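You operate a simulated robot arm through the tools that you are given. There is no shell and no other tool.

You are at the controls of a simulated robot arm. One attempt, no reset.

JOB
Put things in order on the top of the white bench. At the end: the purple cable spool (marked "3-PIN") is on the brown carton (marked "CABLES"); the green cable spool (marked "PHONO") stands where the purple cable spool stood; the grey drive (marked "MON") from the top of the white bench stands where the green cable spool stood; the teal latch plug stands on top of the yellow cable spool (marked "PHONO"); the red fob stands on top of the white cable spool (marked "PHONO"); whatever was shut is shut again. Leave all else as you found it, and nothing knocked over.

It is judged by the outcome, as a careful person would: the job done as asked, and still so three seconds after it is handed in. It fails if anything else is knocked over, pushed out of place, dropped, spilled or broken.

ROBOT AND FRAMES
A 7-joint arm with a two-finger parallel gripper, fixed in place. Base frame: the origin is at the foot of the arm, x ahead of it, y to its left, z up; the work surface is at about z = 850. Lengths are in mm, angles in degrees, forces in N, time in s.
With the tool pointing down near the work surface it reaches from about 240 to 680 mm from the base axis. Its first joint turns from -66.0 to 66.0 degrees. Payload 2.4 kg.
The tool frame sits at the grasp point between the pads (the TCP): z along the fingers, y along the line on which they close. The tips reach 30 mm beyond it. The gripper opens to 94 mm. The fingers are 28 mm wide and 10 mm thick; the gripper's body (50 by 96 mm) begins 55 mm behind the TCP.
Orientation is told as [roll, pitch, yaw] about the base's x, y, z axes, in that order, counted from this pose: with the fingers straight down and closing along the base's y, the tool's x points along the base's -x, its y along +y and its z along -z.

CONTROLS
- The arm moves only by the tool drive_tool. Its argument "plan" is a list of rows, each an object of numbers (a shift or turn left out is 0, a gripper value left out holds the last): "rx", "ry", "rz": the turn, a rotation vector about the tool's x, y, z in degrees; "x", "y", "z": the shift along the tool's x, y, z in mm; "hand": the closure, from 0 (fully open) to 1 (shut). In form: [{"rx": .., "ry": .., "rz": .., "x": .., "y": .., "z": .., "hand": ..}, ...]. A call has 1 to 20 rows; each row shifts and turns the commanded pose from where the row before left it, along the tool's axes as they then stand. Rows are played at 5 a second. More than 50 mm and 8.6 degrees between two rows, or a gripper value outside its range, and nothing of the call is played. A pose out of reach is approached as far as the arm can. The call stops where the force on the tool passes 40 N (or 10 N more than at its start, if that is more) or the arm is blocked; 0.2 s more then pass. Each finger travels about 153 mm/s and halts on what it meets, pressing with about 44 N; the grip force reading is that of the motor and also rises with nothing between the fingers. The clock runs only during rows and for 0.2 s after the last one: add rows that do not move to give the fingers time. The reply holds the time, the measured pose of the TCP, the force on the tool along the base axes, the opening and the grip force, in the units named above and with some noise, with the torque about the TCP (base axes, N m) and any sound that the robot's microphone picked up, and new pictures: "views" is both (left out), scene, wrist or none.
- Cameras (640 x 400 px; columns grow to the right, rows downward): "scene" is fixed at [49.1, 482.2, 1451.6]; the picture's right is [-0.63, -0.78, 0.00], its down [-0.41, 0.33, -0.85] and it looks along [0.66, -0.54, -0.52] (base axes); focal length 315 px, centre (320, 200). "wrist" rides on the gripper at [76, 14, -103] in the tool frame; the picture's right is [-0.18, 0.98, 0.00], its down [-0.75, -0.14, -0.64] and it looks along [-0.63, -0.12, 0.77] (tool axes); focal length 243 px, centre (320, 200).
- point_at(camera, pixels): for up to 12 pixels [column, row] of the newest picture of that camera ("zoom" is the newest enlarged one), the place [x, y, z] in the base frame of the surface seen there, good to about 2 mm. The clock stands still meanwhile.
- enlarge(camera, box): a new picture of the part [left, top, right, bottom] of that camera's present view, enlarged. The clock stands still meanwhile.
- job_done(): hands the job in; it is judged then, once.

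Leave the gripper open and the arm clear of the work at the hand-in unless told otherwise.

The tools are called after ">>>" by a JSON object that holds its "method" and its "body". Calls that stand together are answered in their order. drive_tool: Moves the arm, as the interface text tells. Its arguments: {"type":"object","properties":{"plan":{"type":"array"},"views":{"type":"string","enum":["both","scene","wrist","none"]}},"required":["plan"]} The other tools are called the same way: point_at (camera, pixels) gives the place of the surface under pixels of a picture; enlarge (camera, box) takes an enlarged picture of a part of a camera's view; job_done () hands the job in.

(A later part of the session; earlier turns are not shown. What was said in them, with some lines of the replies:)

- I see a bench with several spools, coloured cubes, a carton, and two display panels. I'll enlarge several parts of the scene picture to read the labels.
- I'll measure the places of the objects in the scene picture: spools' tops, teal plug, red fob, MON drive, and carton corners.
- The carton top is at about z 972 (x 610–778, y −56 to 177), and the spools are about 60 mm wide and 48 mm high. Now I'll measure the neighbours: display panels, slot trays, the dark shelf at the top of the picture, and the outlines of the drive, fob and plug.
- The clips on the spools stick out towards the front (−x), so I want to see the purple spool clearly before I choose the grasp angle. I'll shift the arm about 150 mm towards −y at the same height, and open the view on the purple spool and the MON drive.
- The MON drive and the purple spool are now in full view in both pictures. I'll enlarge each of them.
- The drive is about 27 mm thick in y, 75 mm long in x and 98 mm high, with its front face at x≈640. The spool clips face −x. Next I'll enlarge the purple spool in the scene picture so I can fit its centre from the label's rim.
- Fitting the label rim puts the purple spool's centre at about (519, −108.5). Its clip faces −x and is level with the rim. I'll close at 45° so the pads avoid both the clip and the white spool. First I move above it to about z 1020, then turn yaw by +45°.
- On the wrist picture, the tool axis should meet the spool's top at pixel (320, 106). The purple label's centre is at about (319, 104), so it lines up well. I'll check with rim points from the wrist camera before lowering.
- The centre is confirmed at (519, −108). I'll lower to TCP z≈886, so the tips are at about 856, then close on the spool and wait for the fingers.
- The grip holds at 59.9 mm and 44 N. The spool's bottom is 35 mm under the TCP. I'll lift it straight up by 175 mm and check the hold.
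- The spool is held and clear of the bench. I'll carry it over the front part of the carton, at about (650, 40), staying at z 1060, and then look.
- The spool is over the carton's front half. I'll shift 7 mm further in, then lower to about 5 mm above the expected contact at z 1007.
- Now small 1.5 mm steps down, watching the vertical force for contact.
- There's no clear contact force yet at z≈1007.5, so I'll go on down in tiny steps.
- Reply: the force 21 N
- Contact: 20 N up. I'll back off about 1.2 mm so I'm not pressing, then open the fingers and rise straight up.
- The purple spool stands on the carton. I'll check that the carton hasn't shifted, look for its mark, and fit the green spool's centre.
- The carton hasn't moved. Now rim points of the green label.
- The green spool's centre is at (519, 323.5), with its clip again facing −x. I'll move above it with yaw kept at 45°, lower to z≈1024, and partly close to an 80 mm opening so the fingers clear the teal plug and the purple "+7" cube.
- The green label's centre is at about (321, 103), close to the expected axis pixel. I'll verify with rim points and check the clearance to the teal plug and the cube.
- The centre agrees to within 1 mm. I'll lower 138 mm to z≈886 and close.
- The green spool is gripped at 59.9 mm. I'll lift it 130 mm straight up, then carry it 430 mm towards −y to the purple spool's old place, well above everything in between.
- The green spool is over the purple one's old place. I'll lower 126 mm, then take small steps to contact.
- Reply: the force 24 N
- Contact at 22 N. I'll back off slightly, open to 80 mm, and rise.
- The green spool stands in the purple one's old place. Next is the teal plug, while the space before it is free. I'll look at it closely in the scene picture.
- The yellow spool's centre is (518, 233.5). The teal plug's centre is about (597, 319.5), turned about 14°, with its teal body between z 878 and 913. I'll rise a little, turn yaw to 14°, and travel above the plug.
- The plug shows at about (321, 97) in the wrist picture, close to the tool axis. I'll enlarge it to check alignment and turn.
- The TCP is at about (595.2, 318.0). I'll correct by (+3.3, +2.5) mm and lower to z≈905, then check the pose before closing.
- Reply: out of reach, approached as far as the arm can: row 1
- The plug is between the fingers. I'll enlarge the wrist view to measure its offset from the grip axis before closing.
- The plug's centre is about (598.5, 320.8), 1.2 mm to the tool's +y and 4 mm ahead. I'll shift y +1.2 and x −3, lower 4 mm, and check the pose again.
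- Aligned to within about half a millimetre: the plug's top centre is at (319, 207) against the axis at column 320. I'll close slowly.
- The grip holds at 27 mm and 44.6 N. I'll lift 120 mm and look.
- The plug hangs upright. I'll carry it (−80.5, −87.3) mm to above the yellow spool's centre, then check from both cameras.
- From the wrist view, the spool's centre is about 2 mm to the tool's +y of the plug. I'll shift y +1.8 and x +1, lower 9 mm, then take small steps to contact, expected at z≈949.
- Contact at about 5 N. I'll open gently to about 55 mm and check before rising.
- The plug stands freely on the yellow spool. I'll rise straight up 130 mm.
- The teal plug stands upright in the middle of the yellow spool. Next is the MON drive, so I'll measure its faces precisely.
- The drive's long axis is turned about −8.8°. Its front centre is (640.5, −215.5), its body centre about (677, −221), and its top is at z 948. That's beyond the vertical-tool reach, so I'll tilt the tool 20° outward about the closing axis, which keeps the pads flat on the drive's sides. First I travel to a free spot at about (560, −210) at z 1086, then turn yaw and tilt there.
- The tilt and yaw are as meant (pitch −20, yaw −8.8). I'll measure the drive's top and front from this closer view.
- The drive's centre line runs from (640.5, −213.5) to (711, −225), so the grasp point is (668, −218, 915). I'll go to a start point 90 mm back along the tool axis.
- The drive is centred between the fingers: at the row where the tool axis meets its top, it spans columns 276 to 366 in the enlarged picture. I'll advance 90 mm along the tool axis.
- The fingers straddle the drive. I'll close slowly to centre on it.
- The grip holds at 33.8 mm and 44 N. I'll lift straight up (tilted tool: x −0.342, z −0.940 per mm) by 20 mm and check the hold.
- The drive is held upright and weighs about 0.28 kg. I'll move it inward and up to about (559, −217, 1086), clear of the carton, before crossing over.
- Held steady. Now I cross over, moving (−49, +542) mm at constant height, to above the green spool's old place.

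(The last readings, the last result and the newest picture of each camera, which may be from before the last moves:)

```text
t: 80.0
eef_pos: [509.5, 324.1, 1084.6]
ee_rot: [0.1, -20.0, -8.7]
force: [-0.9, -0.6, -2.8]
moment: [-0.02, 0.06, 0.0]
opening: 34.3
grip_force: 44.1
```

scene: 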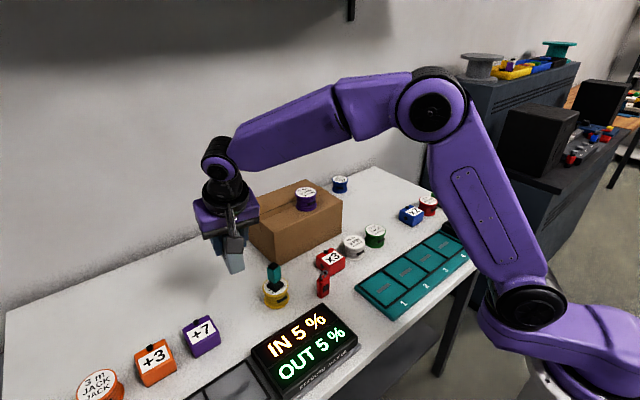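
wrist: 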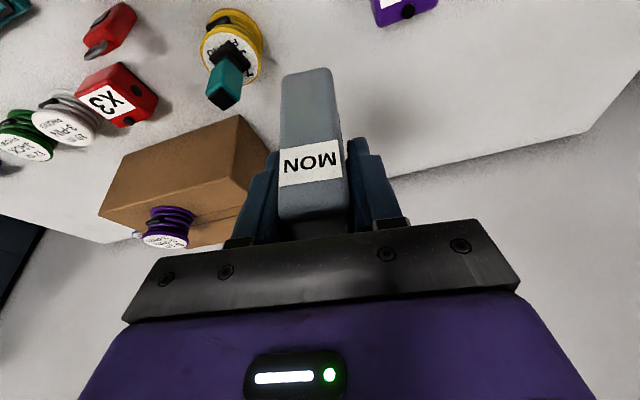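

Hovering within 1 mm of target. I'll lower straight down 150 mm, then finish in small steps; contact is expected at TCP z≈915.

>>> {"method": "drive_tool", "body": {"plan": [{"x": 10.26, "z": 28.2}, {"x": 10.26, "z": 28.2}, {"x": 10.26, "z": 28.2}, {"x": 10.26, "z": 28.2}, {"x": 6.84, "z": 18.8}, {"x": 3.42, "z": 9.4}, {}, {}], "views": "both"}}

>>> {"method": "enlarge", "body": {"camera": "scene", "box": [195, 245, 295, 330]}}

```text
t: 81.8
eef_pos: [510.5, 324.7, 935.5]
ee_rot: [0.1, -20.1, -8.8]
force: [-0.5, 0.1, -3.1]
moment: [-0.03, 0.05, 0.02]
opening: 34.1
grip_force: 43.9
```

scene: 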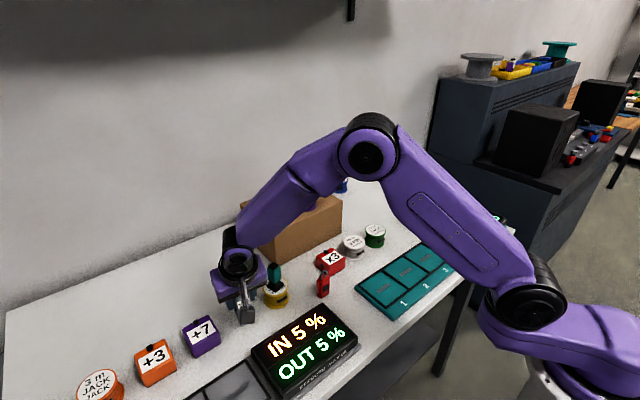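
wrist: 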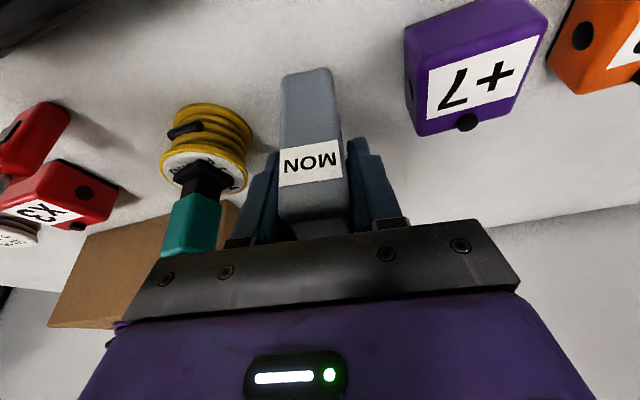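

```text
4.71 times, centred on (245, 288) of scene
```

zoom: 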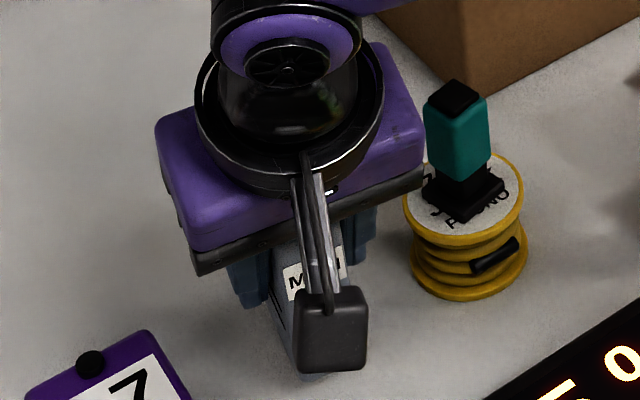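

There's ample clearance to the teal plug, about 26 mm to the gripper body. I'll continue down 15 mm, then go in 1 mm steps.

>>> {"method": "drive_tool", "body": {"plan": [{"x": 3.42, "z": 9.4}, {"x": 1.71, "z": 4.7}, {}, {}], "views": "none"}}

>>> {"method": "drive_tool", "body": {"plan": [{"x": 0.342, "z": 0.94}, {"x": 0.342, "z": 0.94}, {"x": 0.342, "z": 0.94}, {}], "views": "none"}}

>>> {"method": "drive_tool", "body": {"plan": [{"x": 0.342, "z": 0.94}, {}], "views": "none"}}

```text
t: 82.8
eef_pos: [510.2, 325.0, 920.7]
ee_rot: [0.0, -20.0, -8.8]
force: [0.1, 0.2, -1.6]
moment: [-0.05, 0.04, 0.04]
opening: 33.8
grip_force: 44.5
```

```text
t: 83.8
eef_pos: [511.0, 324.3, 916.2]
ee_rot: [0.0, -20.0, -8.7]
force: [-0.1, 0.6, -2.3]
moment: [-0.01, 0.0, 0.03]
opening: 34.2
grip_force: 44.5
```

```text
t: 84.4
eef_pos: [510.0, 324.3, 917.2]
ee_rot: [0.0, -20.0, -8.8]
force: [0.4, -0.4, -2.8]
moment: [0.01, 0.05, -0.03]
opening: 34.0
grip_force: 43.5
```

>>> {"method": "drive_tool", "body": {"plan": [{"x": 0.205, "z": 0.56}, {}], "views": "none"}}

>>> {"method": "drive_tool", "body": {"plan": [{"x": 0.205, "z": 0.56}, {}], "views": "none"}}

>>> {"method": "drive_tool", "body": {"plan": [{"x": 0.171, "z": 0.47}, {}], "views": "none"}}

```text
t: 85.0
eef_pos: [508.2, 325.4, 915.1]
ee_rot: [0.1, -19.9, -8.8]
force: [0.0, 0.1, -2.1]
moment: [0.0, 0.03, -0.02]
opening: 34.0
grip_force: 44.5
```

```text
t: 85.6
eef_pos: [508.9, 324.6, 915.2]
ee_rot: [0.0, -20.0, -8.9]
force: [-1.5, -0.8, 0.8]
moment: [-0.05, -0.07, -0.03]
opening: 34.0
grip_force: 43.8
```

```text
t: 86.2
eef_pos: [509.5, 323.8, 914.9]
ee_rot: [0.0, -20.1, -8.7]
force: [-2.8, -1.1, 7.4]
moment: [-0.16, -0.15, -0.08]
opening: 34.0
grip_force: 44.4
```

Contact at about 8 N. I'll open gently to about 56 mm.

>>> {"method": "drive_tool", "body": {"plan": [{"hand": 0.6}, {"hand": 0.55}, {"hand": 0.48}, {"hand": 0.41}, {}], "views": "both"}}

```text
t: 87.4
eef_pos: [509.3, 324.2, 914.9]
ee_rot: [0.1, -20.0, -8.8]
force: [-0.6, -0.6, 0.6]
moment: [0.01, 0.01, -0.01]
opening: 55.8
grip_force: 0.0
```

scene: 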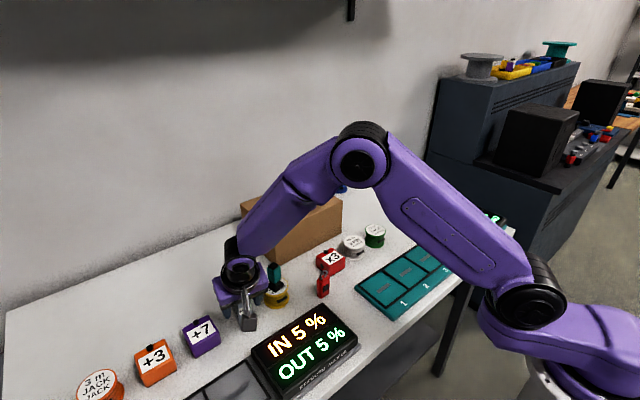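
wrist: 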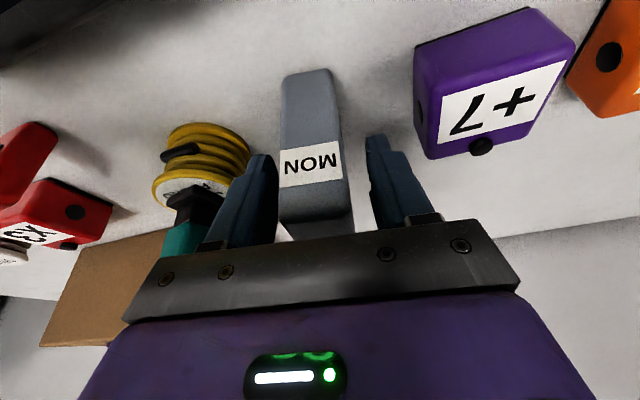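

Released, and the drive stands. I'll withdraw along the tool axis (up and back) 100 mm, then rise 60 mm.

>>> {"method": "drive_tool", "body": {"plan": [{"z": -10}, {"z": -25}, {"z": -30}, {"z": -35}, {"x": -10.26, "z": -28.2}, {"x": -10.26, "z": -28.2}, {}], "views": "both"}}

>>> {"method": "enlarge", "body": {"camera": "scene", "box": [195, 255, 295, 335]}}

```text
t: 89.0
eef_pos: [474.0, 329.8, 1069.9]
ee_rot: [0.0, -20.0, -8.8]
force: [0.2, -0.4, 0.3]
moment: [0.0, -0.02, 0.0]
opening: 55.8
grip_force: 0.1
```

scene: 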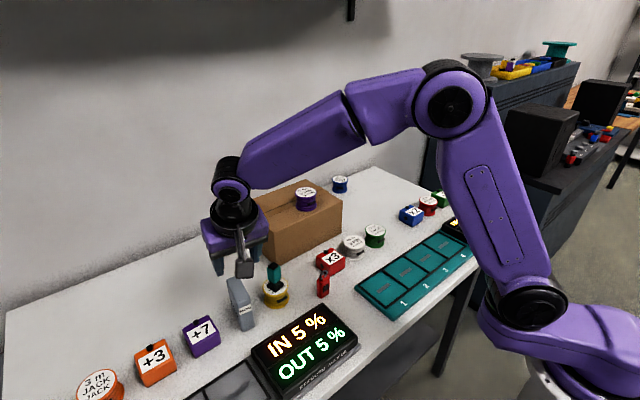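
wrist: 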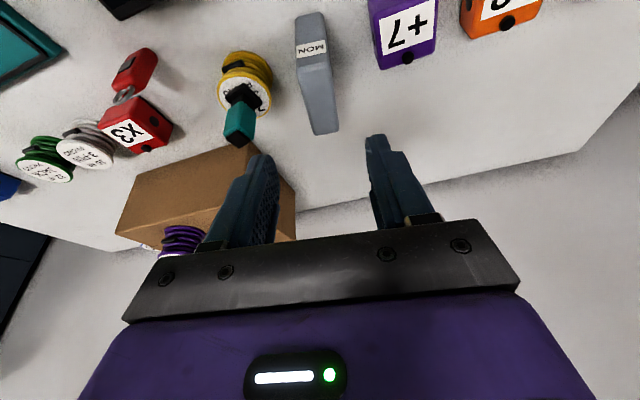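

```text
5.00 times, centred on (245, 295) of scene
```

zoom: 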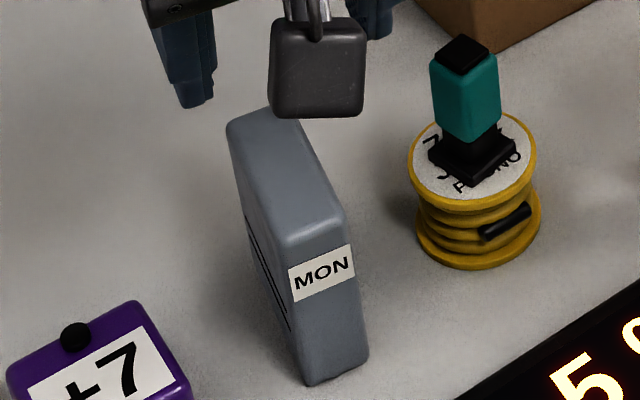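

The drive stands upright. I'll verify its position, and also look at the fob and white spool for the last move.

>>> {"method": "point_at", "body": {"camera": "zoom", "pixels": [[235, 128], [265, 115], [340, 210], [285, 238], [300, 360], [360, 340], [350, 260], [285, 180]]}}

>>> {"method": "enlarge", "body": {"camera": "scene", "box": [305, 260, 345, 300]}}

```text
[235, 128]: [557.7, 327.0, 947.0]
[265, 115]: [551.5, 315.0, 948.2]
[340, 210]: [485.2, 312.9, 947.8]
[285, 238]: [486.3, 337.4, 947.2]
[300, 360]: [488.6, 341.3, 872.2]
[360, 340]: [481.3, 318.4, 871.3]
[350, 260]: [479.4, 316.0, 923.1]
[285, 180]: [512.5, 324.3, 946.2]
```

```text
10.00 times, centred on (325, 280) of scene
```

zoom: 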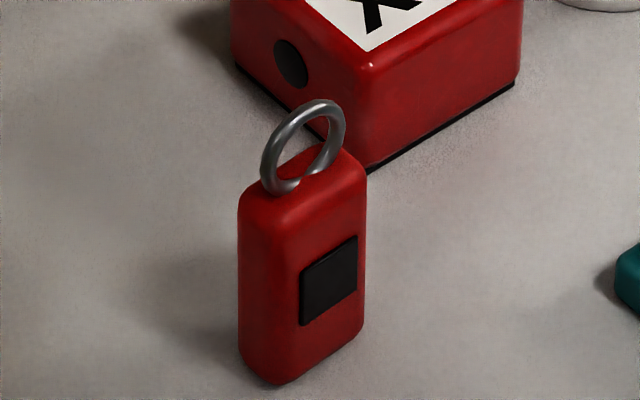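

The drive's centre is about (518.5, 324.5), on target. Now the fob: measuring its faces.

>>> {"method": "point_at", "body": {"camera": "zoom", "pixels": [[250, 200], [285, 205], [340, 175], [350, 160], [260, 300], [280, 370], [355, 330], [330, 280], [285, 300], [362, 200], [248, 350], [320, 170]]}}

>>> {"method": "point_at", "body": {"camera": "zoom", "pixels": [[270, 180], [338, 125], [318, 103], [295, 183], [245, 280], [290, 350], [360, 260], [265, 210], [310, 190], [358, 175], [243, 240], [335, 150]]}}

```text
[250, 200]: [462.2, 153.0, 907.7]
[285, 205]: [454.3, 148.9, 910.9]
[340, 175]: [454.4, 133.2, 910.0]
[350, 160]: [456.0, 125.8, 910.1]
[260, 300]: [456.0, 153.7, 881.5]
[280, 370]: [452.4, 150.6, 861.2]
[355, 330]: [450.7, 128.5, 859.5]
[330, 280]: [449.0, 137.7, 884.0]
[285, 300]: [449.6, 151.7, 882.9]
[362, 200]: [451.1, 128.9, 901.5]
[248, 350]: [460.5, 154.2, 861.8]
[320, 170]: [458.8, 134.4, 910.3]
```

```text
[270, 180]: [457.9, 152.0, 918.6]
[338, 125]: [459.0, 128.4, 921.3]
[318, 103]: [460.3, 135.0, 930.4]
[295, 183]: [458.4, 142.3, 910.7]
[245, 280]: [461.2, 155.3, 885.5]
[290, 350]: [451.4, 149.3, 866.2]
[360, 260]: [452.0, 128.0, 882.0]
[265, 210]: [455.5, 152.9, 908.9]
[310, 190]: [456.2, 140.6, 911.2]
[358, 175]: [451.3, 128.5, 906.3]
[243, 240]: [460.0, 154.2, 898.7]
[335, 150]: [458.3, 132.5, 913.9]
```

The fob is about 27 mm wide in y (127–154), its front is at x≈450, its body top is at z 911 and its ring top at 930. I'll untilt the tool and set yaw to 0 here, then move above the fob at z≈1000 with a 60 mm opening.

>>> {"method": "drive_tool", "body": {"plan": [{"ry": 6.67}, {"ry": 6.67}, {"ry": 6.66}, {"rz": -4.4}, {"rz": -4.4}, {"x": 3.4, "y": -37.8, "hand": 0.36}, {"x": 3.4, "y": -37.8}, {"x": 3.4, "y": -37.8}, {"x": 3.4, "y": -37.8}, {"x": 3.4, "y": -37.8}, {"z": 35}, {"z": 35}, {}, {}], "views": "both"}}

>>> {"method": "enlarge", "body": {"camera": "wrist", "box": [270, 50, 370, 170]}}

```text
t: 92.0
eef_pos: [458.3, 139.6, 997.2]
ee_rot: [0.0, -0.1, 0.0]
force: [0.8, 0.5, 0.0]
moment: [0.01, -0.07, -0.01]
opening: 60.1
grip_force: 0.0
```

scene: 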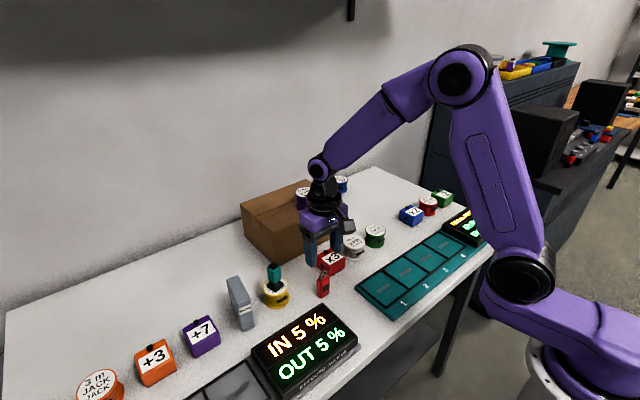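
wrist: 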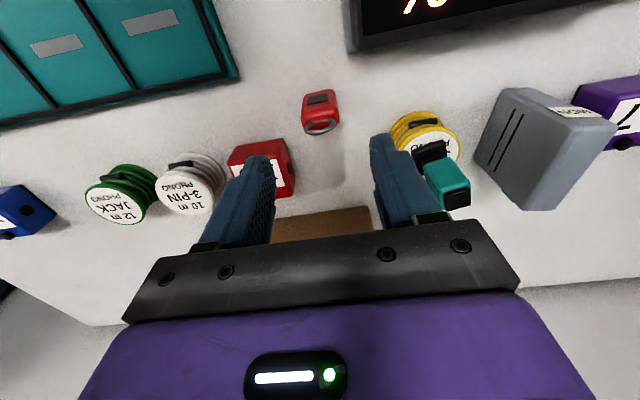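

```text
3.33 times, centred on (320, 110) of wrist
```

zoom: 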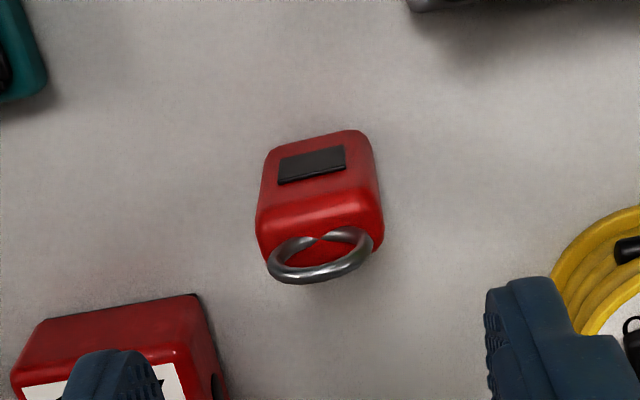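

>>> {"method": "point_at", "body": {"camera": "zoom", "pixels": [[266, 165], [366, 140], [262, 215], [378, 205], [265, 240], [376, 225], [272, 268], [370, 245], [320, 190], [283, 182], [343, 165], [380, 180]]}}

>>> {"method": "point_at", "body": {"camera": "zoom", "pixels": [[275, 228], [360, 215], [264, 190], [372, 160], [266, 245], [378, 235], [300, 262], [325, 255], [310, 212], [320, 140], [340, 270], [285, 150]]}}

```text
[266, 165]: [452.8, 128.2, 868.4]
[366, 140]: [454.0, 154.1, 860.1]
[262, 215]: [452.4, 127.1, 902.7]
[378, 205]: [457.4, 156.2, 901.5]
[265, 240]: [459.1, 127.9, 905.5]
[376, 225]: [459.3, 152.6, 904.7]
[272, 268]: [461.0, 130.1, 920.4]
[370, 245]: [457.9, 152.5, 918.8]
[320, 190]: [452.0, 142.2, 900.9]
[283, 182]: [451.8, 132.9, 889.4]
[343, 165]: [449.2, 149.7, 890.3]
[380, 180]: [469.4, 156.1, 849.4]
```

```text
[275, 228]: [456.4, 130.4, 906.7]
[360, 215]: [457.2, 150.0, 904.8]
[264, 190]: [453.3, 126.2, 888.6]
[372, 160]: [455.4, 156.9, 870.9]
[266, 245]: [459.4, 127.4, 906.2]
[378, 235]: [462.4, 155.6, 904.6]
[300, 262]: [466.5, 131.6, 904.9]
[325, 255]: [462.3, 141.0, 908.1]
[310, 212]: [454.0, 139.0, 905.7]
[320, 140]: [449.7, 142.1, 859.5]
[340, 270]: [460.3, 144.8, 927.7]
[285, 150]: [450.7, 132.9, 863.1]
```

The fob's centre lines up with the tool axis (expected pixel row 123, column 320), and it is turned about +5.5°. I'll turn yaw by 5.5°, lower to z≈890, and check.

>>> {"method": "drive_tool", "body": {"plan": [{"rz": -5.5}, {"z": 35}, {"z": 30}, {"z": 25}, {"z": 17}, {}, {}], "views": "both"}}

>>> {"method": "enlarge", "body": {"camera": "wrist", "box": [240, 90, 400, 230]}}

>>> {"method": "enlarge", "body": {"camera": "scene", "box": [290, 230, 360, 310]}}

```text
t: 93.6
eef_pos: [458.5, 140.7, 890.7]
ee_rot: [0.0, -0.1, 5.6]
force: [-0.1, 0.2, 0.0]
moment: [0.02, -0.02, 0.01]
opening: 60.2
grip_force: 0.0
```

scene: 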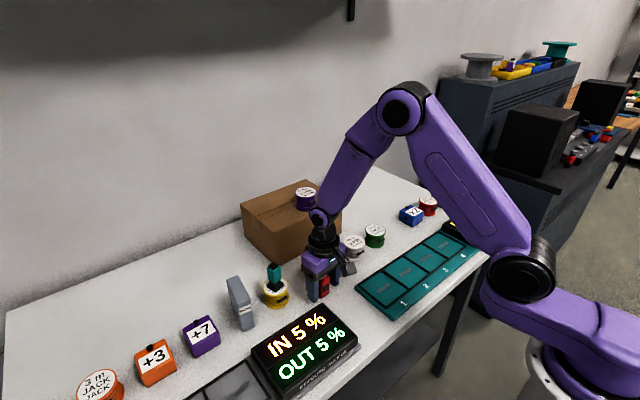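
wrist: 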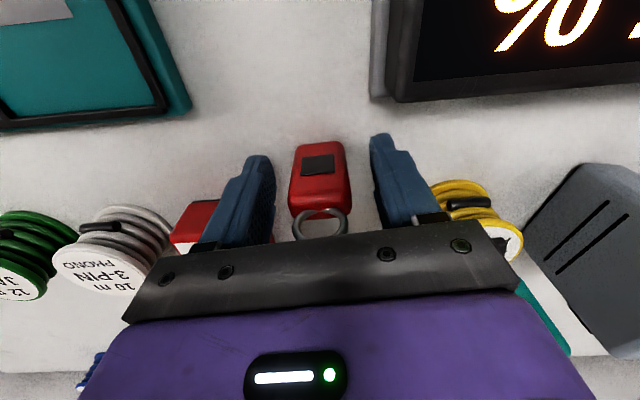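

```text
2.86 times, centred on (320, 160) of wrist
```

zoom: 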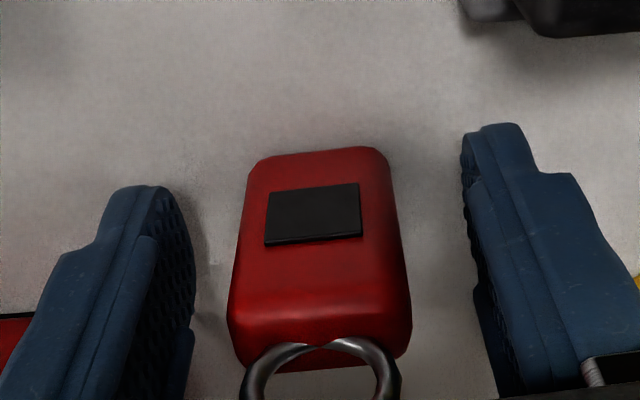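

```text
5.00 times, centred on (325, 270) of scene
```

zoom: 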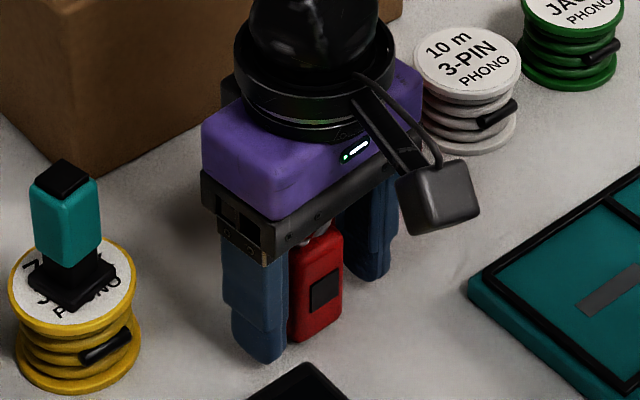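

The fob is centred (its body spans columns 229–411 about 320). I'll trim yaw by 2.5° and close slowly.

>>> {"method": "drive_tool", "body": {"plan": [{"rz": 2.5}, {"hand": 0.5}, {"hand": 0.6}, {"hand": 0.64}, {"hand": 0.66}, {"hand": 0.68}, {"hand": 0.7}, {"hand": 0.72}, {"hand": 0.75}, {"hand": 0.8}, {}], "views": "both"}}

>>> {"method": "enlarge", "body": {"camera": "wrist", "box": [240, 90, 400, 230]}}

```text
t: 96.0
eef_pos: [458.3, 140.6, 891.1]
ee_rot: [-0.1, -0.1, 3.0]
force: [-0.8, 0.1, 0.2]
moment: [0.02, 0.04, 0.02]
opening: 31.0
grip_force: 43.7
```

scene: 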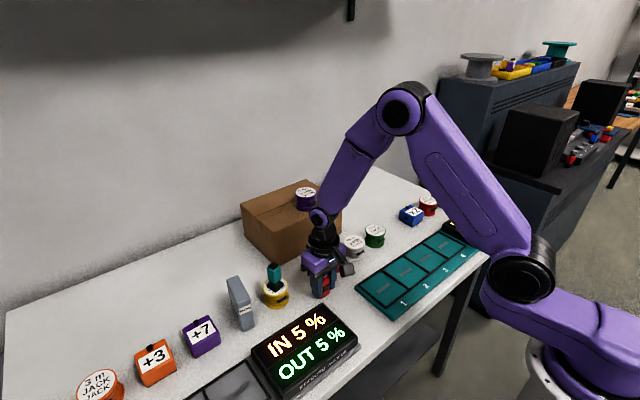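
wrist: 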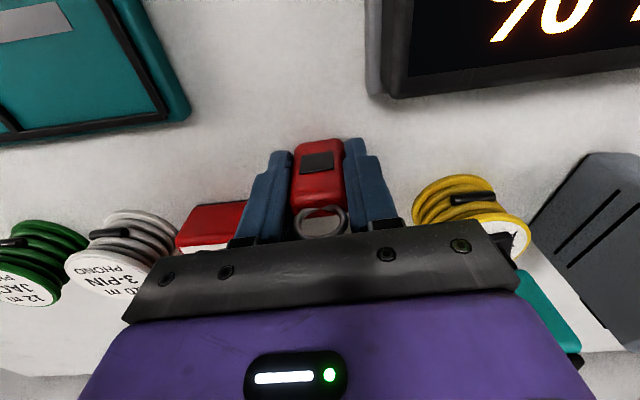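

```text
2.86 times, centred on (320, 160) of wrist
```

zoom: 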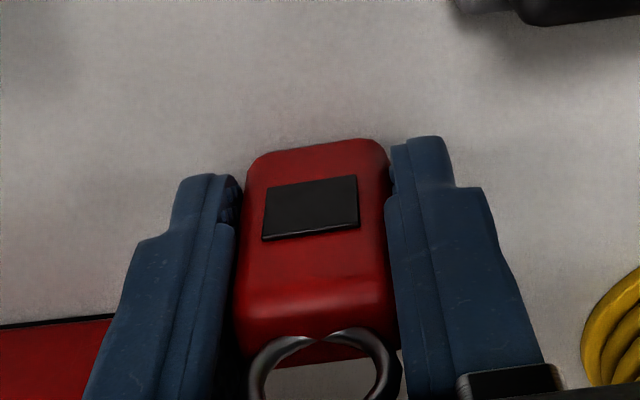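

Gripped. I'll lift 110 mm and then measure the white spool's centre.

>>> {"method": "drive_tool", "body": {"plan": [{"z": -5}, {"z": -15}, {"z": -30}, {"z": -30}, {"z": -30}, {}], "views": "both"}}

>>> {"method": "enlarge", "body": {"camera": "scene", "box": [334, 222, 394, 262]}}

```text
t: 97.4
eef_pos: [460.6, 140.8, 1003.1]
ee_rot: [0.0, 0.0, 3.0]
force: [0.3, 0.3, -0.7]
moment: [0.04, -0.02, 0.0]
opening: 30.8
grip_force: 44.1
```

scene: 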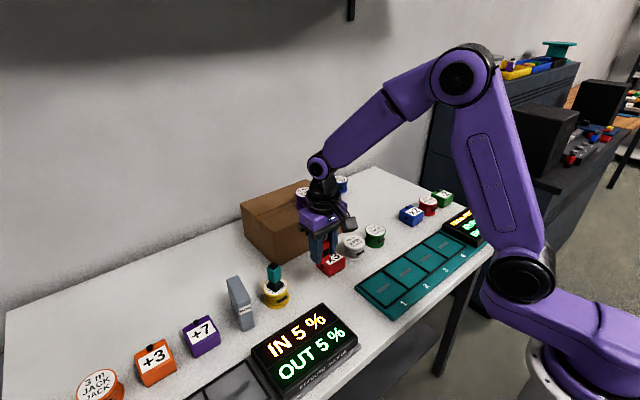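
wrist: 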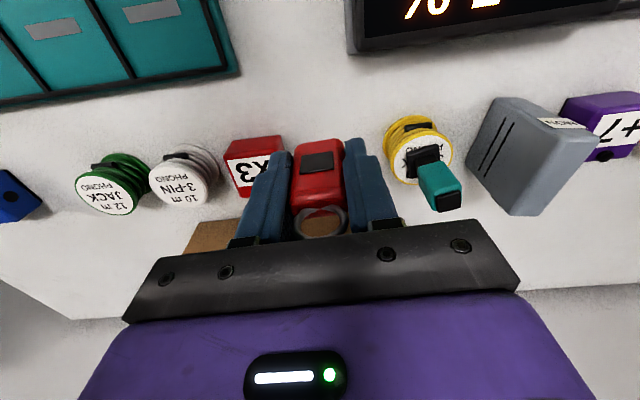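

```text
10.00 times, centred on (364, 242) of scene
```

zoom: 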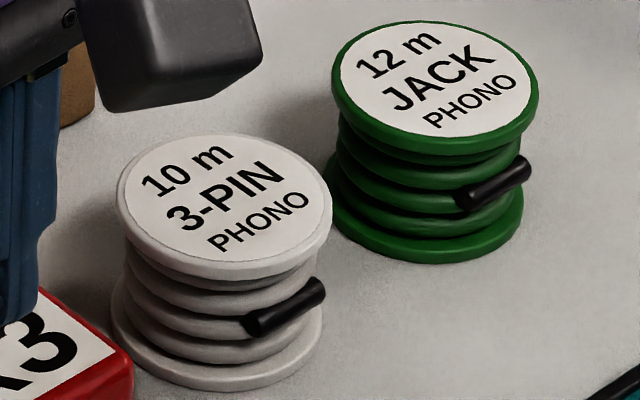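

The white spool ("10 m 3-PIN PHONO") is clearly seen at (228, 207) in the enlarged picture. I'll fit its centre from rim points, and check the green one too.

>>> {"method": "point_at", "body": {"camera": "zoom", "pixels": [[122, 200], [328, 210], [215, 140], [240, 272], [145, 155], [310, 255], [300, 160], [150, 250], [228, 207]]}}

>>> {"method": "point_at", "body": {"camera": "zoom", "pixels": [[345, 85], [525, 92], [420, 27], [445, 132], [370, 42], [500, 122], [505, 55], [375, 120]]}}

```text
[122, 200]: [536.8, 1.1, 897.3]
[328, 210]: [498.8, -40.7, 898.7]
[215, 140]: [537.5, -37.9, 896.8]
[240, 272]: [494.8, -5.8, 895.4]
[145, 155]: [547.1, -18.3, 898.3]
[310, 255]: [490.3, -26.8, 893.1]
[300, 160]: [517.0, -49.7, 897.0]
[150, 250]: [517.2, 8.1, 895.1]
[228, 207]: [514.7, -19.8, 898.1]
```

```text
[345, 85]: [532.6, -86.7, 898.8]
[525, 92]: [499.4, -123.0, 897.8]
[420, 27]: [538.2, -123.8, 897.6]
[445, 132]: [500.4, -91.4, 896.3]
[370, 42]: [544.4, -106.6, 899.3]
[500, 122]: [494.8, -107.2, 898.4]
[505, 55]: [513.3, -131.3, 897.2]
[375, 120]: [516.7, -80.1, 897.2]
```

The white spool's centre is (517.5, −21.3), and the green one is at (517.5, −106.3), matching the purple's old place. I'll carry the fob (+59, −162) mm to above the white spool, then lower partway.

>>> {"method": "drive_tool", "body": {"plan": [{"x": -5, "y": -16.4}, {"x": -10.1, "y": -33}, {"x": -10.1, "y": -33}, {"x": -10.1, "y": -33}, {"x": -10.1, "y": -33}, {"x": -5.1, "y": -16.4}, {}, {}], "views": "none"}}

>>> {"method": "drive_tool", "body": {"plan": [{"z": 25}, {"z": 15}, {"z": 10}, {}, {}], "views": "both"}}

>>> {"method": "enlarge", "body": {"camera": "wrist", "box": [240, 70, 400, 230]}}

>>> {"method": "enlarge", "body": {"camera": "scene", "box": [324, 202, 404, 262]}}

```text
t: 99.2
eef_pos: [519.1, -22.4, 1001.0]
ee_rot: [0.1, -0.1, 3.0]
force: [-0.2, 0.3, -0.2]
moment: [-0.02, -0.04, 0.01]
opening: 31.0
grip_force: 44.1
```

```text
t: 100.4
eef_pos: [518.9, -21.2, 951.5]
ee_rot: [0.0, 0.0, 3.0]
force: [0.4, -0.1, 0.2]
moment: [-0.01, 0.0, 0.02]
opening: 30.8
grip_force: 43.7
```

scene: 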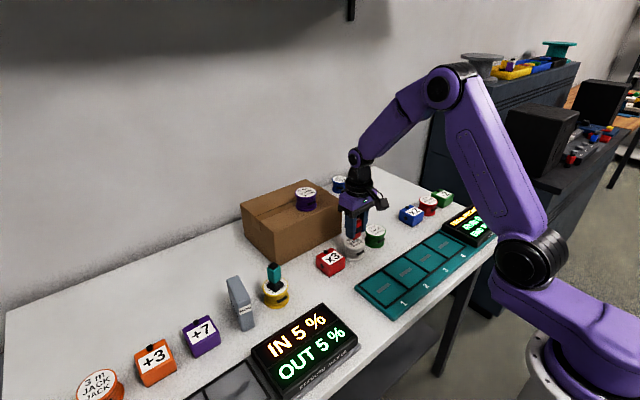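
wrist: 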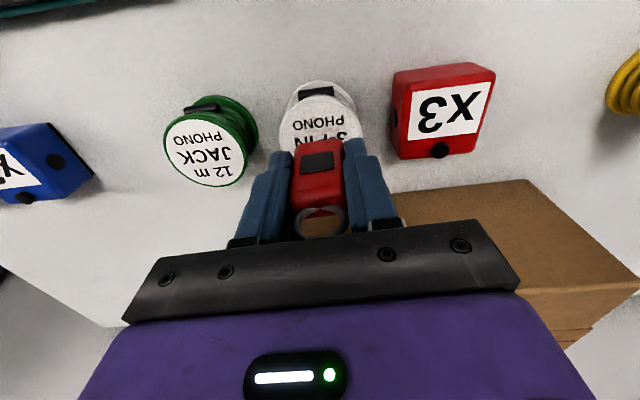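

```text
2.50 times, centred on (320, 150) of wrist
```

zoom: 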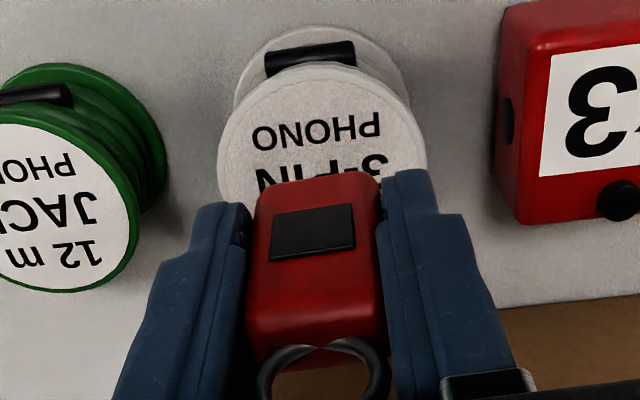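

```text
6.67 times, centred on (364, 232) of scene
```

zoom: 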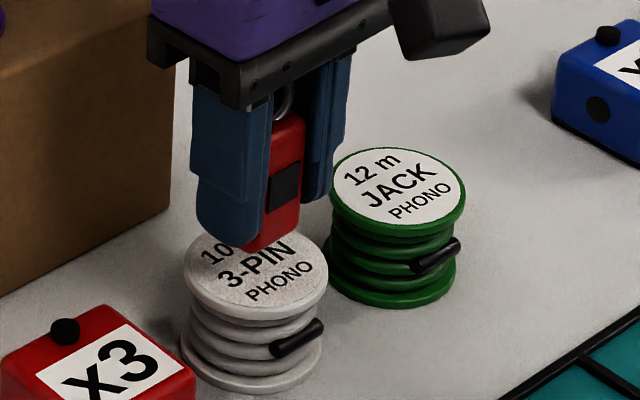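

The fob is centred over the white spool to within about 1 mm. I'll lower 9 mm, then take small steps to contact.

>>> {"method": "drive_tool", "body": {"plan": [{"z": 5}, {"z": 4}, {}, {}], "views": "none"}}

>>> {"method": "drive_tool", "body": {"plan": [{"z": 1}, {"z": 1}, {}], "views": "none"}}

>>> {"method": "drive_tool", "body": {"plan": [{"z": 0.7}, {"z": 0.5}, {}], "views": "none"}}

```text
t: 101.4
eef_pos: [519.0, -20.9, 943.3]
ee_rot: [0.0, 0.0, 3.0]
force: [0.1, 0.2, -0.9]
moment: [-0.02, -0.02, 0.0]
opening: 31.0
grip_force: 43.6
```

```text
t: 102.2
eef_pos: [518.6, -21.3, 941.5]
ee_rot: [-0.1, 0.0, 3.0]
force: [0.7, -0.1, -1.4]
moment: [0.05, 0.03, 0.02]
opening: 31.1
grip_force: 43.8
```

```text
t: 103.0
eef_pos: [519.0, -21.9, 939.5]
ee_rot: [0.1, 0.1, 3.0]
force: [0.3, -0.4, -0.2]
moment: [-0.04, -0.01, -0.01]
opening: 31.2
grip_force: 44.0
```

>>> {"method": "drive_tool", "body": {"plan": [{"z": 0.5}, {}], "views": "none"}}

>>> {"method": "drive_tool", "body": {"plan": [{"z": 0.5}, {}], "views": "none"}}

>>> {"method": "drive_tool", "body": {"plan": [{"z": 0.5}, {}], "views": "none"}}

```text
t: 103.6
eef_pos: [518.6, -21.2, 939.5]
ee_rot: [0.0, 0.0, 3.0]
force: [0.2, 0.5, -0.4]
moment: [0.03, 0.02, 0.0]
opening: 31.1
grip_force: 44.2
```

```text
t: 104.2
eef_pos: [519.1, -20.8, 938.9]
ee_rot: [0.0, 0.0, 3.0]
force: [-0.1, -0.3, 0.0]
moment: [0.01, 0.0, -0.02]
opening: 30.8
grip_force: 43.5
```

```text
t: 104.8
eef_pos: [517.2, -21.1, 938.4]
ee_rot: [0.0, 0.1, 3.0]
force: [-0.6, 0.5, 0.2]
moment: [-0.01, -0.01, -0.01]
opening: 30.8
grip_force: 43.5
```

>>> {"method": "drive_tool", "body": {"plan": [{"z": 0.4}, {}], "views": "none"}}

>>> {"method": "drive_tool", "body": {"plan": [{"z": 0.4}, {}], "views": "none"}}

>>> {"method": "drive_tool", "body": {"plan": [{"z": 0.4}, {}], "views": "scene"}}

>>> {"method": "enlarge", "body": {"camera": "scene", "box": [329, 212, 379, 262]}}

```text
t: 105.4
eef_pos: [518.1, -21.2, 937.3]
ee_rot: [0.0, 0.1, 3.0]
force: [-0.5, -0.2, -0.1]
moment: [-0.01, 0.0, -0.04]
opening: 31.0
grip_force: 44.0
```

```text
t: 106.0
eef_pos: [518.2, -21.7, 936.4]
ee_rot: [-0.1, 0.0, 3.0]
force: [0.3, -0.8, -0.5]
moment: [0.03, -0.01, -0.02]
opening: 31.0
grip_force: 44.3
```

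```text
t: 106.6
eef_pos: [517.8, -21.3, 937.0]
ee_rot: [0.0, 0.1, 3.0]
force: [-0.9, -0.3, -0.8]
moment: [-0.03, 0.0, 0.03]
opening: 31.1
grip_force: 43.9
```

scene: 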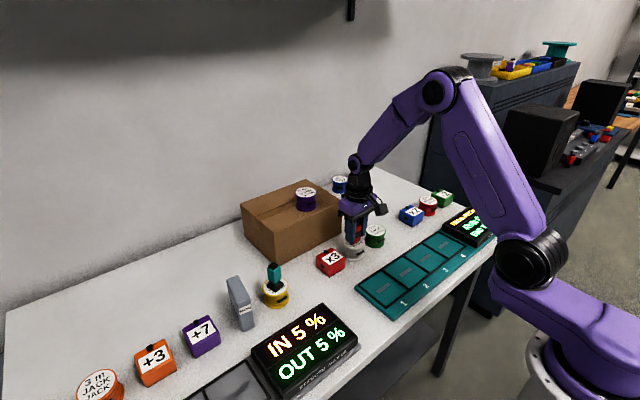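

```text
8.00 times, centred on (354, 237) of scene
```

zoom: 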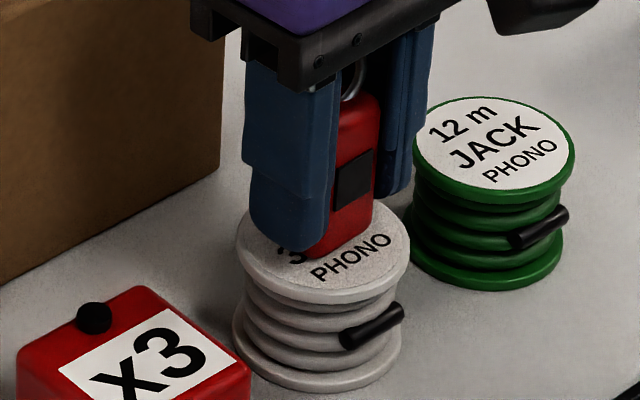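

>>> {"method": "drive_tool", "body": {"plan": [{"z": 0.4}, {}], "views": "none"}}

>>> {"method": "drive_tool", "body": {"plan": [{"z": 0.4}, {}], "views": "none"}}

>>> {"method": "drive_tool", "body": {"plan": [{"z": 0.4}, {}], "views": "none"}}

```text
t: 107.2
eef_pos: [518.5, -21.3, 937.2]
ee_rot: [0.0, -0.1, 3.1]
force: [0.3, 0.2, -1.3]
moment: [-0.01, 0.01, -0.04]
opening: 31.2
grip_force: 44.4
```

```text
t: 107.8
eef_pos: [518.3, -21.2, 936.8]
ee_rot: [0.0, 0.0, 3.0]
force: [-0.6, -0.7, 1.5]
moment: [0.05, 0.03, -0.02]
opening: 31.2
grip_force: 44.0
```

```text
t: 108.4
eef_pos: [518.8, -21.7, 935.3]
ee_rot: [0.0, -0.1, 3.0]
force: [-2.1, 0.0, 9.8]
moment: [0.02, 0.09, 0.02]
opening: 30.8
grip_force: 44.3
```

Contact at about 10 N. I'll ease off 0.2 mm, open gently to 54 mm, and check.

>>> {"method": "drive_tool", "body": {"plan": [{"z": -0.2}, {"hand": 0.62}, {"hand": 0.57}, {"hand": 0.5}, {"hand": 0.42}, {}], "views": "both"}}

>>> {"method": "enlarge", "body": {"camera": "wrist", "box": [240, 70, 400, 230]}}

>>> {"method": "enlarge", "body": {"camera": "scene", "box": [329, 202, 389, 262]}}

```text
t: 109.8
eef_pos: [518.1, -21.2, 935.8]
ee_rot: [0.0, 0.0, 3.0]
force: [-0.2, 0.1, -0.2]
moment: [0.01, -0.01, -0.04]
opening: 54.3
grip_force: 0.0
```

scene: 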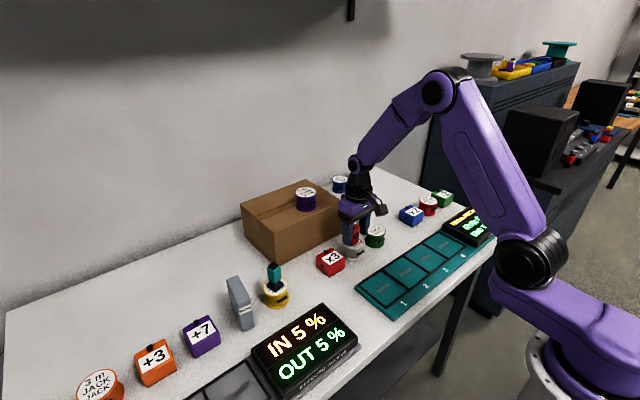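
wrist: 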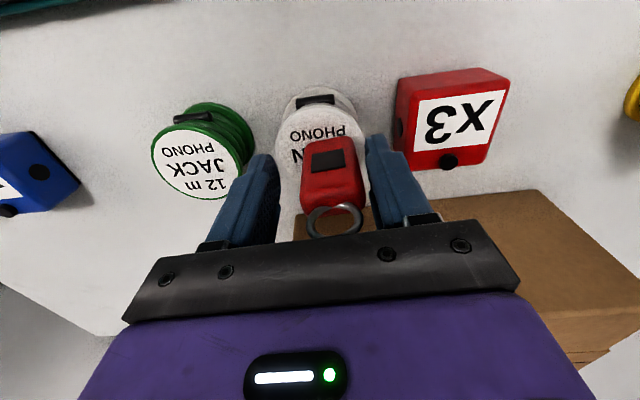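

```text
2.50 times, centred on (320, 150) of wrist
```

zoom: 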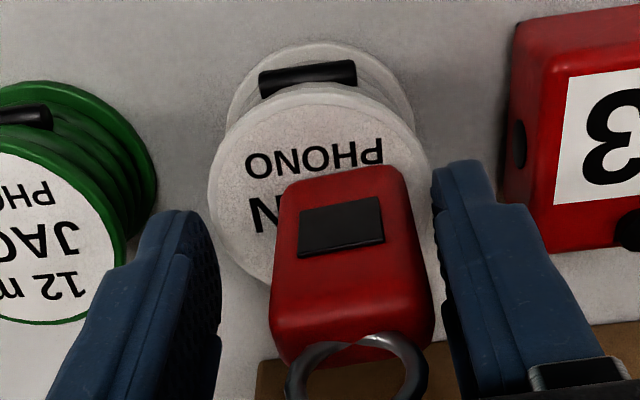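

```text
6.67 times, centred on (359, 232) of scene
```

zoom: 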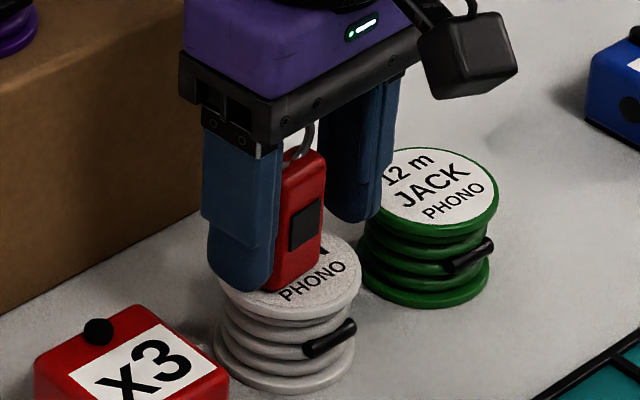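

On release the fob moved towards the +y finger by several mm. Before moving anything, I'll measure whether it stands upright and where it is.

>>> {"method": "point_at", "body": {"camera": "wrist", "pixels": [[312, 146], [350, 140], [304, 190], [358, 185], [308, 206], [358, 205], [330, 185], [328, 150], [332, 175], [335, 195]]}}

>>> {"method": "enlarge", "body": {"camera": "scene", "box": [354, 217, 384, 249]}}

```text
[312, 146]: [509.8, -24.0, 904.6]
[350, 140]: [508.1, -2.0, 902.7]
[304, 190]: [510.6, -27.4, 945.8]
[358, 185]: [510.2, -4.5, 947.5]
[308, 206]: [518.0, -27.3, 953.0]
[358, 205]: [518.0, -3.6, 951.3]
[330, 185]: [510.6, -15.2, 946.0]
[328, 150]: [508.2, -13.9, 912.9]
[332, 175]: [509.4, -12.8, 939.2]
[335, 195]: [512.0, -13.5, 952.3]
```

```text
12.50 times, centred on (369, 233) of scene
```

zoom: 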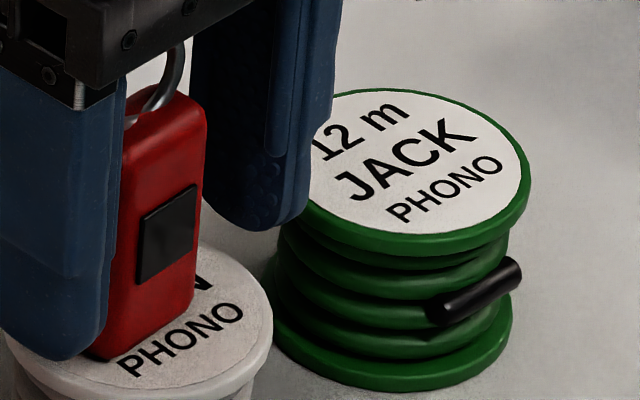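

The fob stands upright: its front face is at x≈509 at all heights and it spans about y −28 to −1, fully on the spool's top, around 7 mm off centre. I'll open a bit more to give the +y finger clearance and see whether the fob stays put.

>>> {"method": "drive_tool", "body": {"plan": [{"hand": 0.38}, {"hand": 0.34}, {"hand": 0.3}, {}], "views": "wrist"}}

>>> {"method": "enlarge", "body": {"camera": "wrist", "box": [240, 70, 400, 230]}}

```text
t: 110.8
eef_pos: [517.3, -22.0, 935.2]
ee_rot: [0.1, 0.0, 3.0]
force: [0.1, 0.2, -0.2]
moment: [0.02, 0.0, 0.01]
opening: 65.7
grip_force: 0.0
```

wrist: 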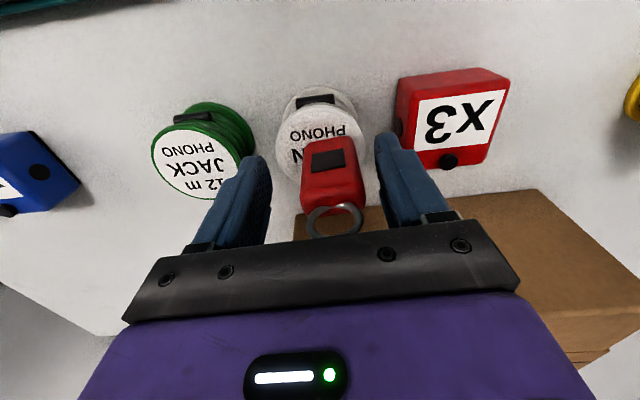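

```text
2.50 times, centred on (320, 150) of wrist
```

zoom: 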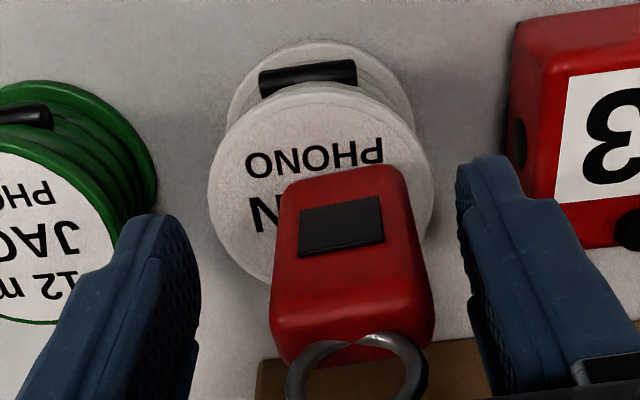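

The fob stays put and stands free on the spool. I'll rise straight up 130 mm and look at it all.

>>> {"method": "drive_tool", "body": {"plan": [{"z": -8}, {"z": -20}, {"z": -30}, {"z": -40}, {"z": -40}, {}], "views": "both"}}

>>> {"method": "enlarge", "body": {"camera": "scene", "box": [329, 202, 389, 262]}}

```text
t: 112.2
eef_pos: [519.1, -20.9, 1073.5]
ee_rot: [-0.1, 0.0, 3.0]
force: [0.8, -1.4, 0.5]
moment: [0.02, 0.01, 0.02]
opening: 65.9
grip_force: 0.0
```

scene: 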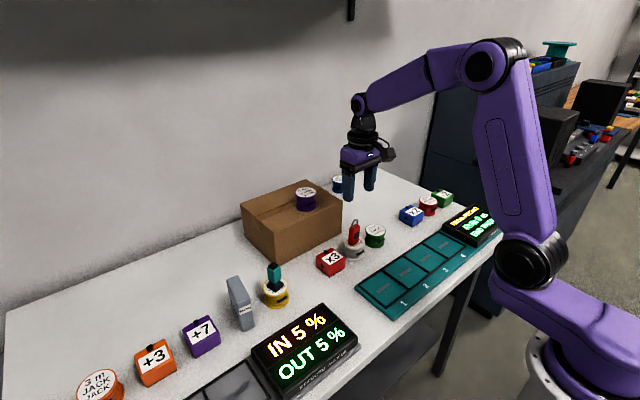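
wrist: 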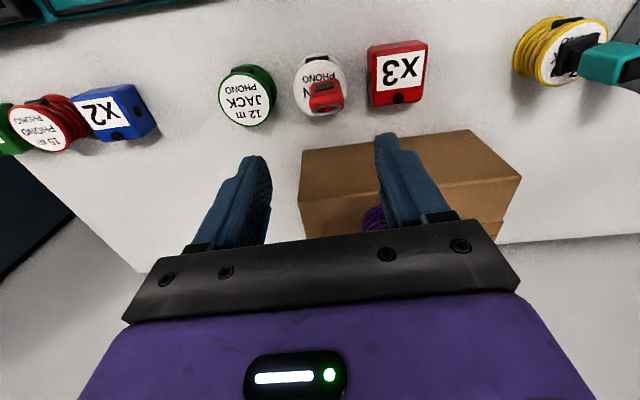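

```text
6.67 times, centred on (359, 232) of scene
```

zoom: 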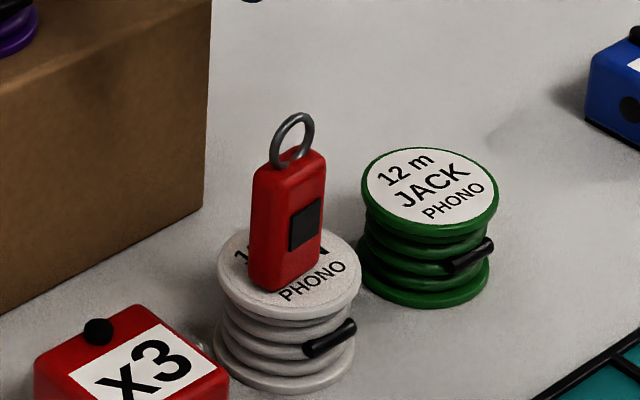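

Everything stands well. I'll open the gripper fully, bring the arm back to about its starting pose, and make a final check.

>>> {"method": "drive_tool", "body": {"plan": [{"z": -35, "hand": 0.15}, {"z": -35, "hand": 0.0}, {"z": -35}, {"x": 29.5, "y": 25.2}, {"x": 29.5, "y": 25.2}, {"x": 29.5, "y": 25.2}, {"x": 29.5, "y": 25.2}, {"x": 29.5, "y": 25.2}, {}, {}], "views": "both"}}

>>> {"method": "enlarge", "body": {"camera": "scene", "box": [200, 200, 400, 340]}}

>>> {"method": "enlarge", "body": {"camera": "scene", "box": [60, 280, 260, 400]}}

>>> {"method": "enlarge", "body": {"camera": "scene", "box": [320, 160, 520, 280]}}

```text
t: 114.4
eef_pos: [363.9, 96.1, 1177.7]
ee_rot: [-0.1, 0.0, 3.0]
force: [0.4, -0.4, -0.5]
moment: [0.01, 0.0, -0.03]
opening: 93.7
grip_force: 0.1
```

scene: 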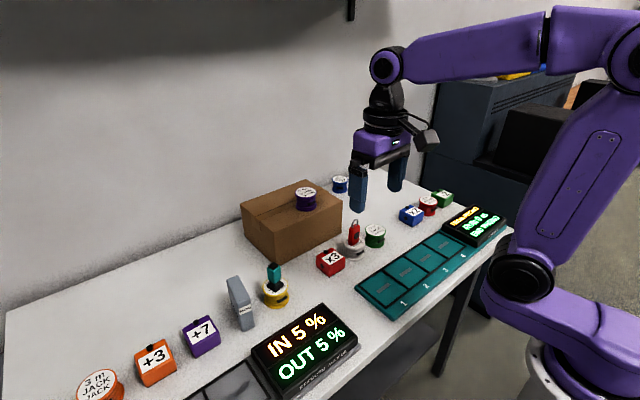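
wrist: 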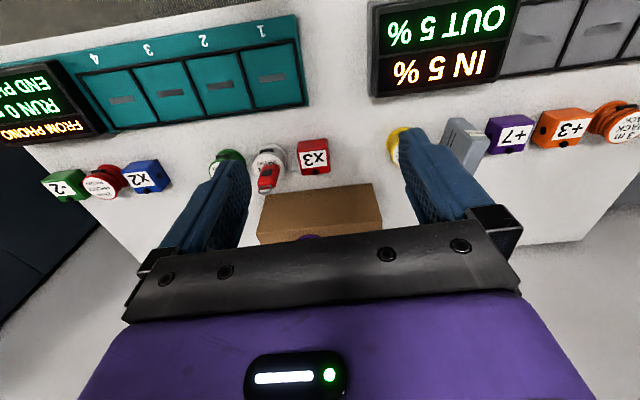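

```text
2.86 times, centred on (300, 270) of scene
```

zoom: 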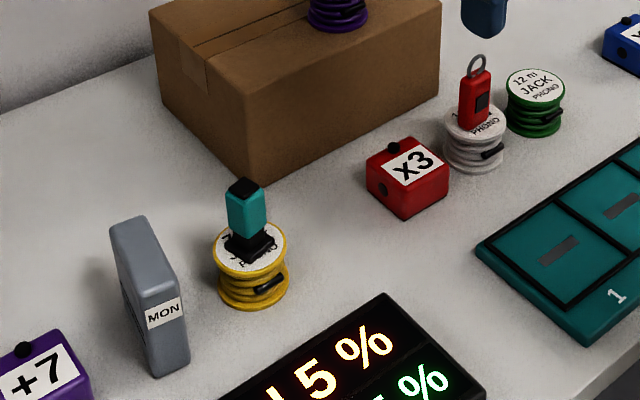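

```text
3.20 times, centred on (160, 340) of scene
```

zoom: 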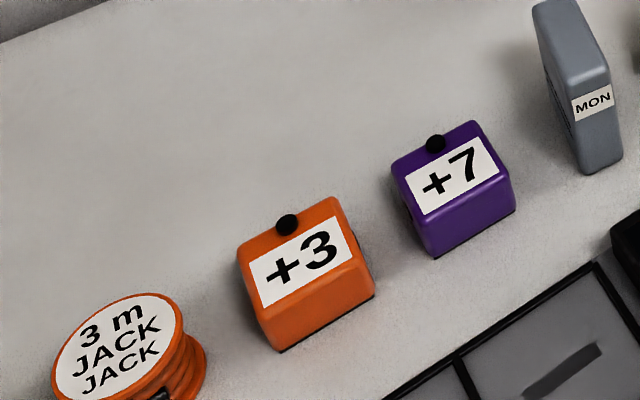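

```text
3.20 times, centred on (420, 220) of scene
```

zoom: 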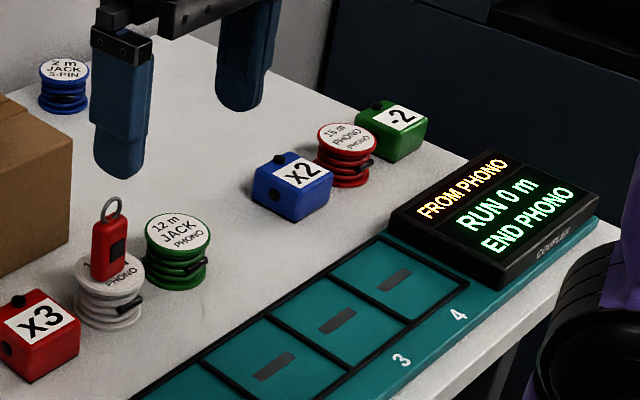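

All five moves are done. The purple spool is on the carton, the green spool is in the purple's old place, and the MON drive is in the green's old place. The teal plug is on the yellow spool and the fob is on the white spool. Nothing else has shifted, nothing was opened, and the arm is clear with the gripper open. I'm handing the job in.

>>> {"method": "job_done", "body": {}}

```text
The job is handed in.
```

I made all five moves and handed the job in; no verdict on it has come back. My last pictures showed everything upright, nothing else out of place, and the arm clear with the gripper open.

| Item | Where it is now | How close |
|---|---|---|
| Purple spool ("3-PIN") | On the brown carton, towards its front edge | The carton did not move when I set it down |
| Green spool ("PHONO") | Where the purple spool stood | Within about 2 mm |
| Grey drive ("MON") | Where the green spool stood, upright | Within about 1 mm |
| Teal latch plug | On top of the yellow spool | Close to the middle |
| Red fob | On top of the white spool | About 7 mm off centre |

- **Fob:** it shifted a little when I let go. It stands upright and fully on the spool, so I left it rather than risk knocking it.
- **Carton:** I never saw the "CABLES" mark on the sides I could see. It is the only brown carton on the bench, so I took it to be the right one.
- **Shut things:** I opened nothing, so there was nothing to shut again.
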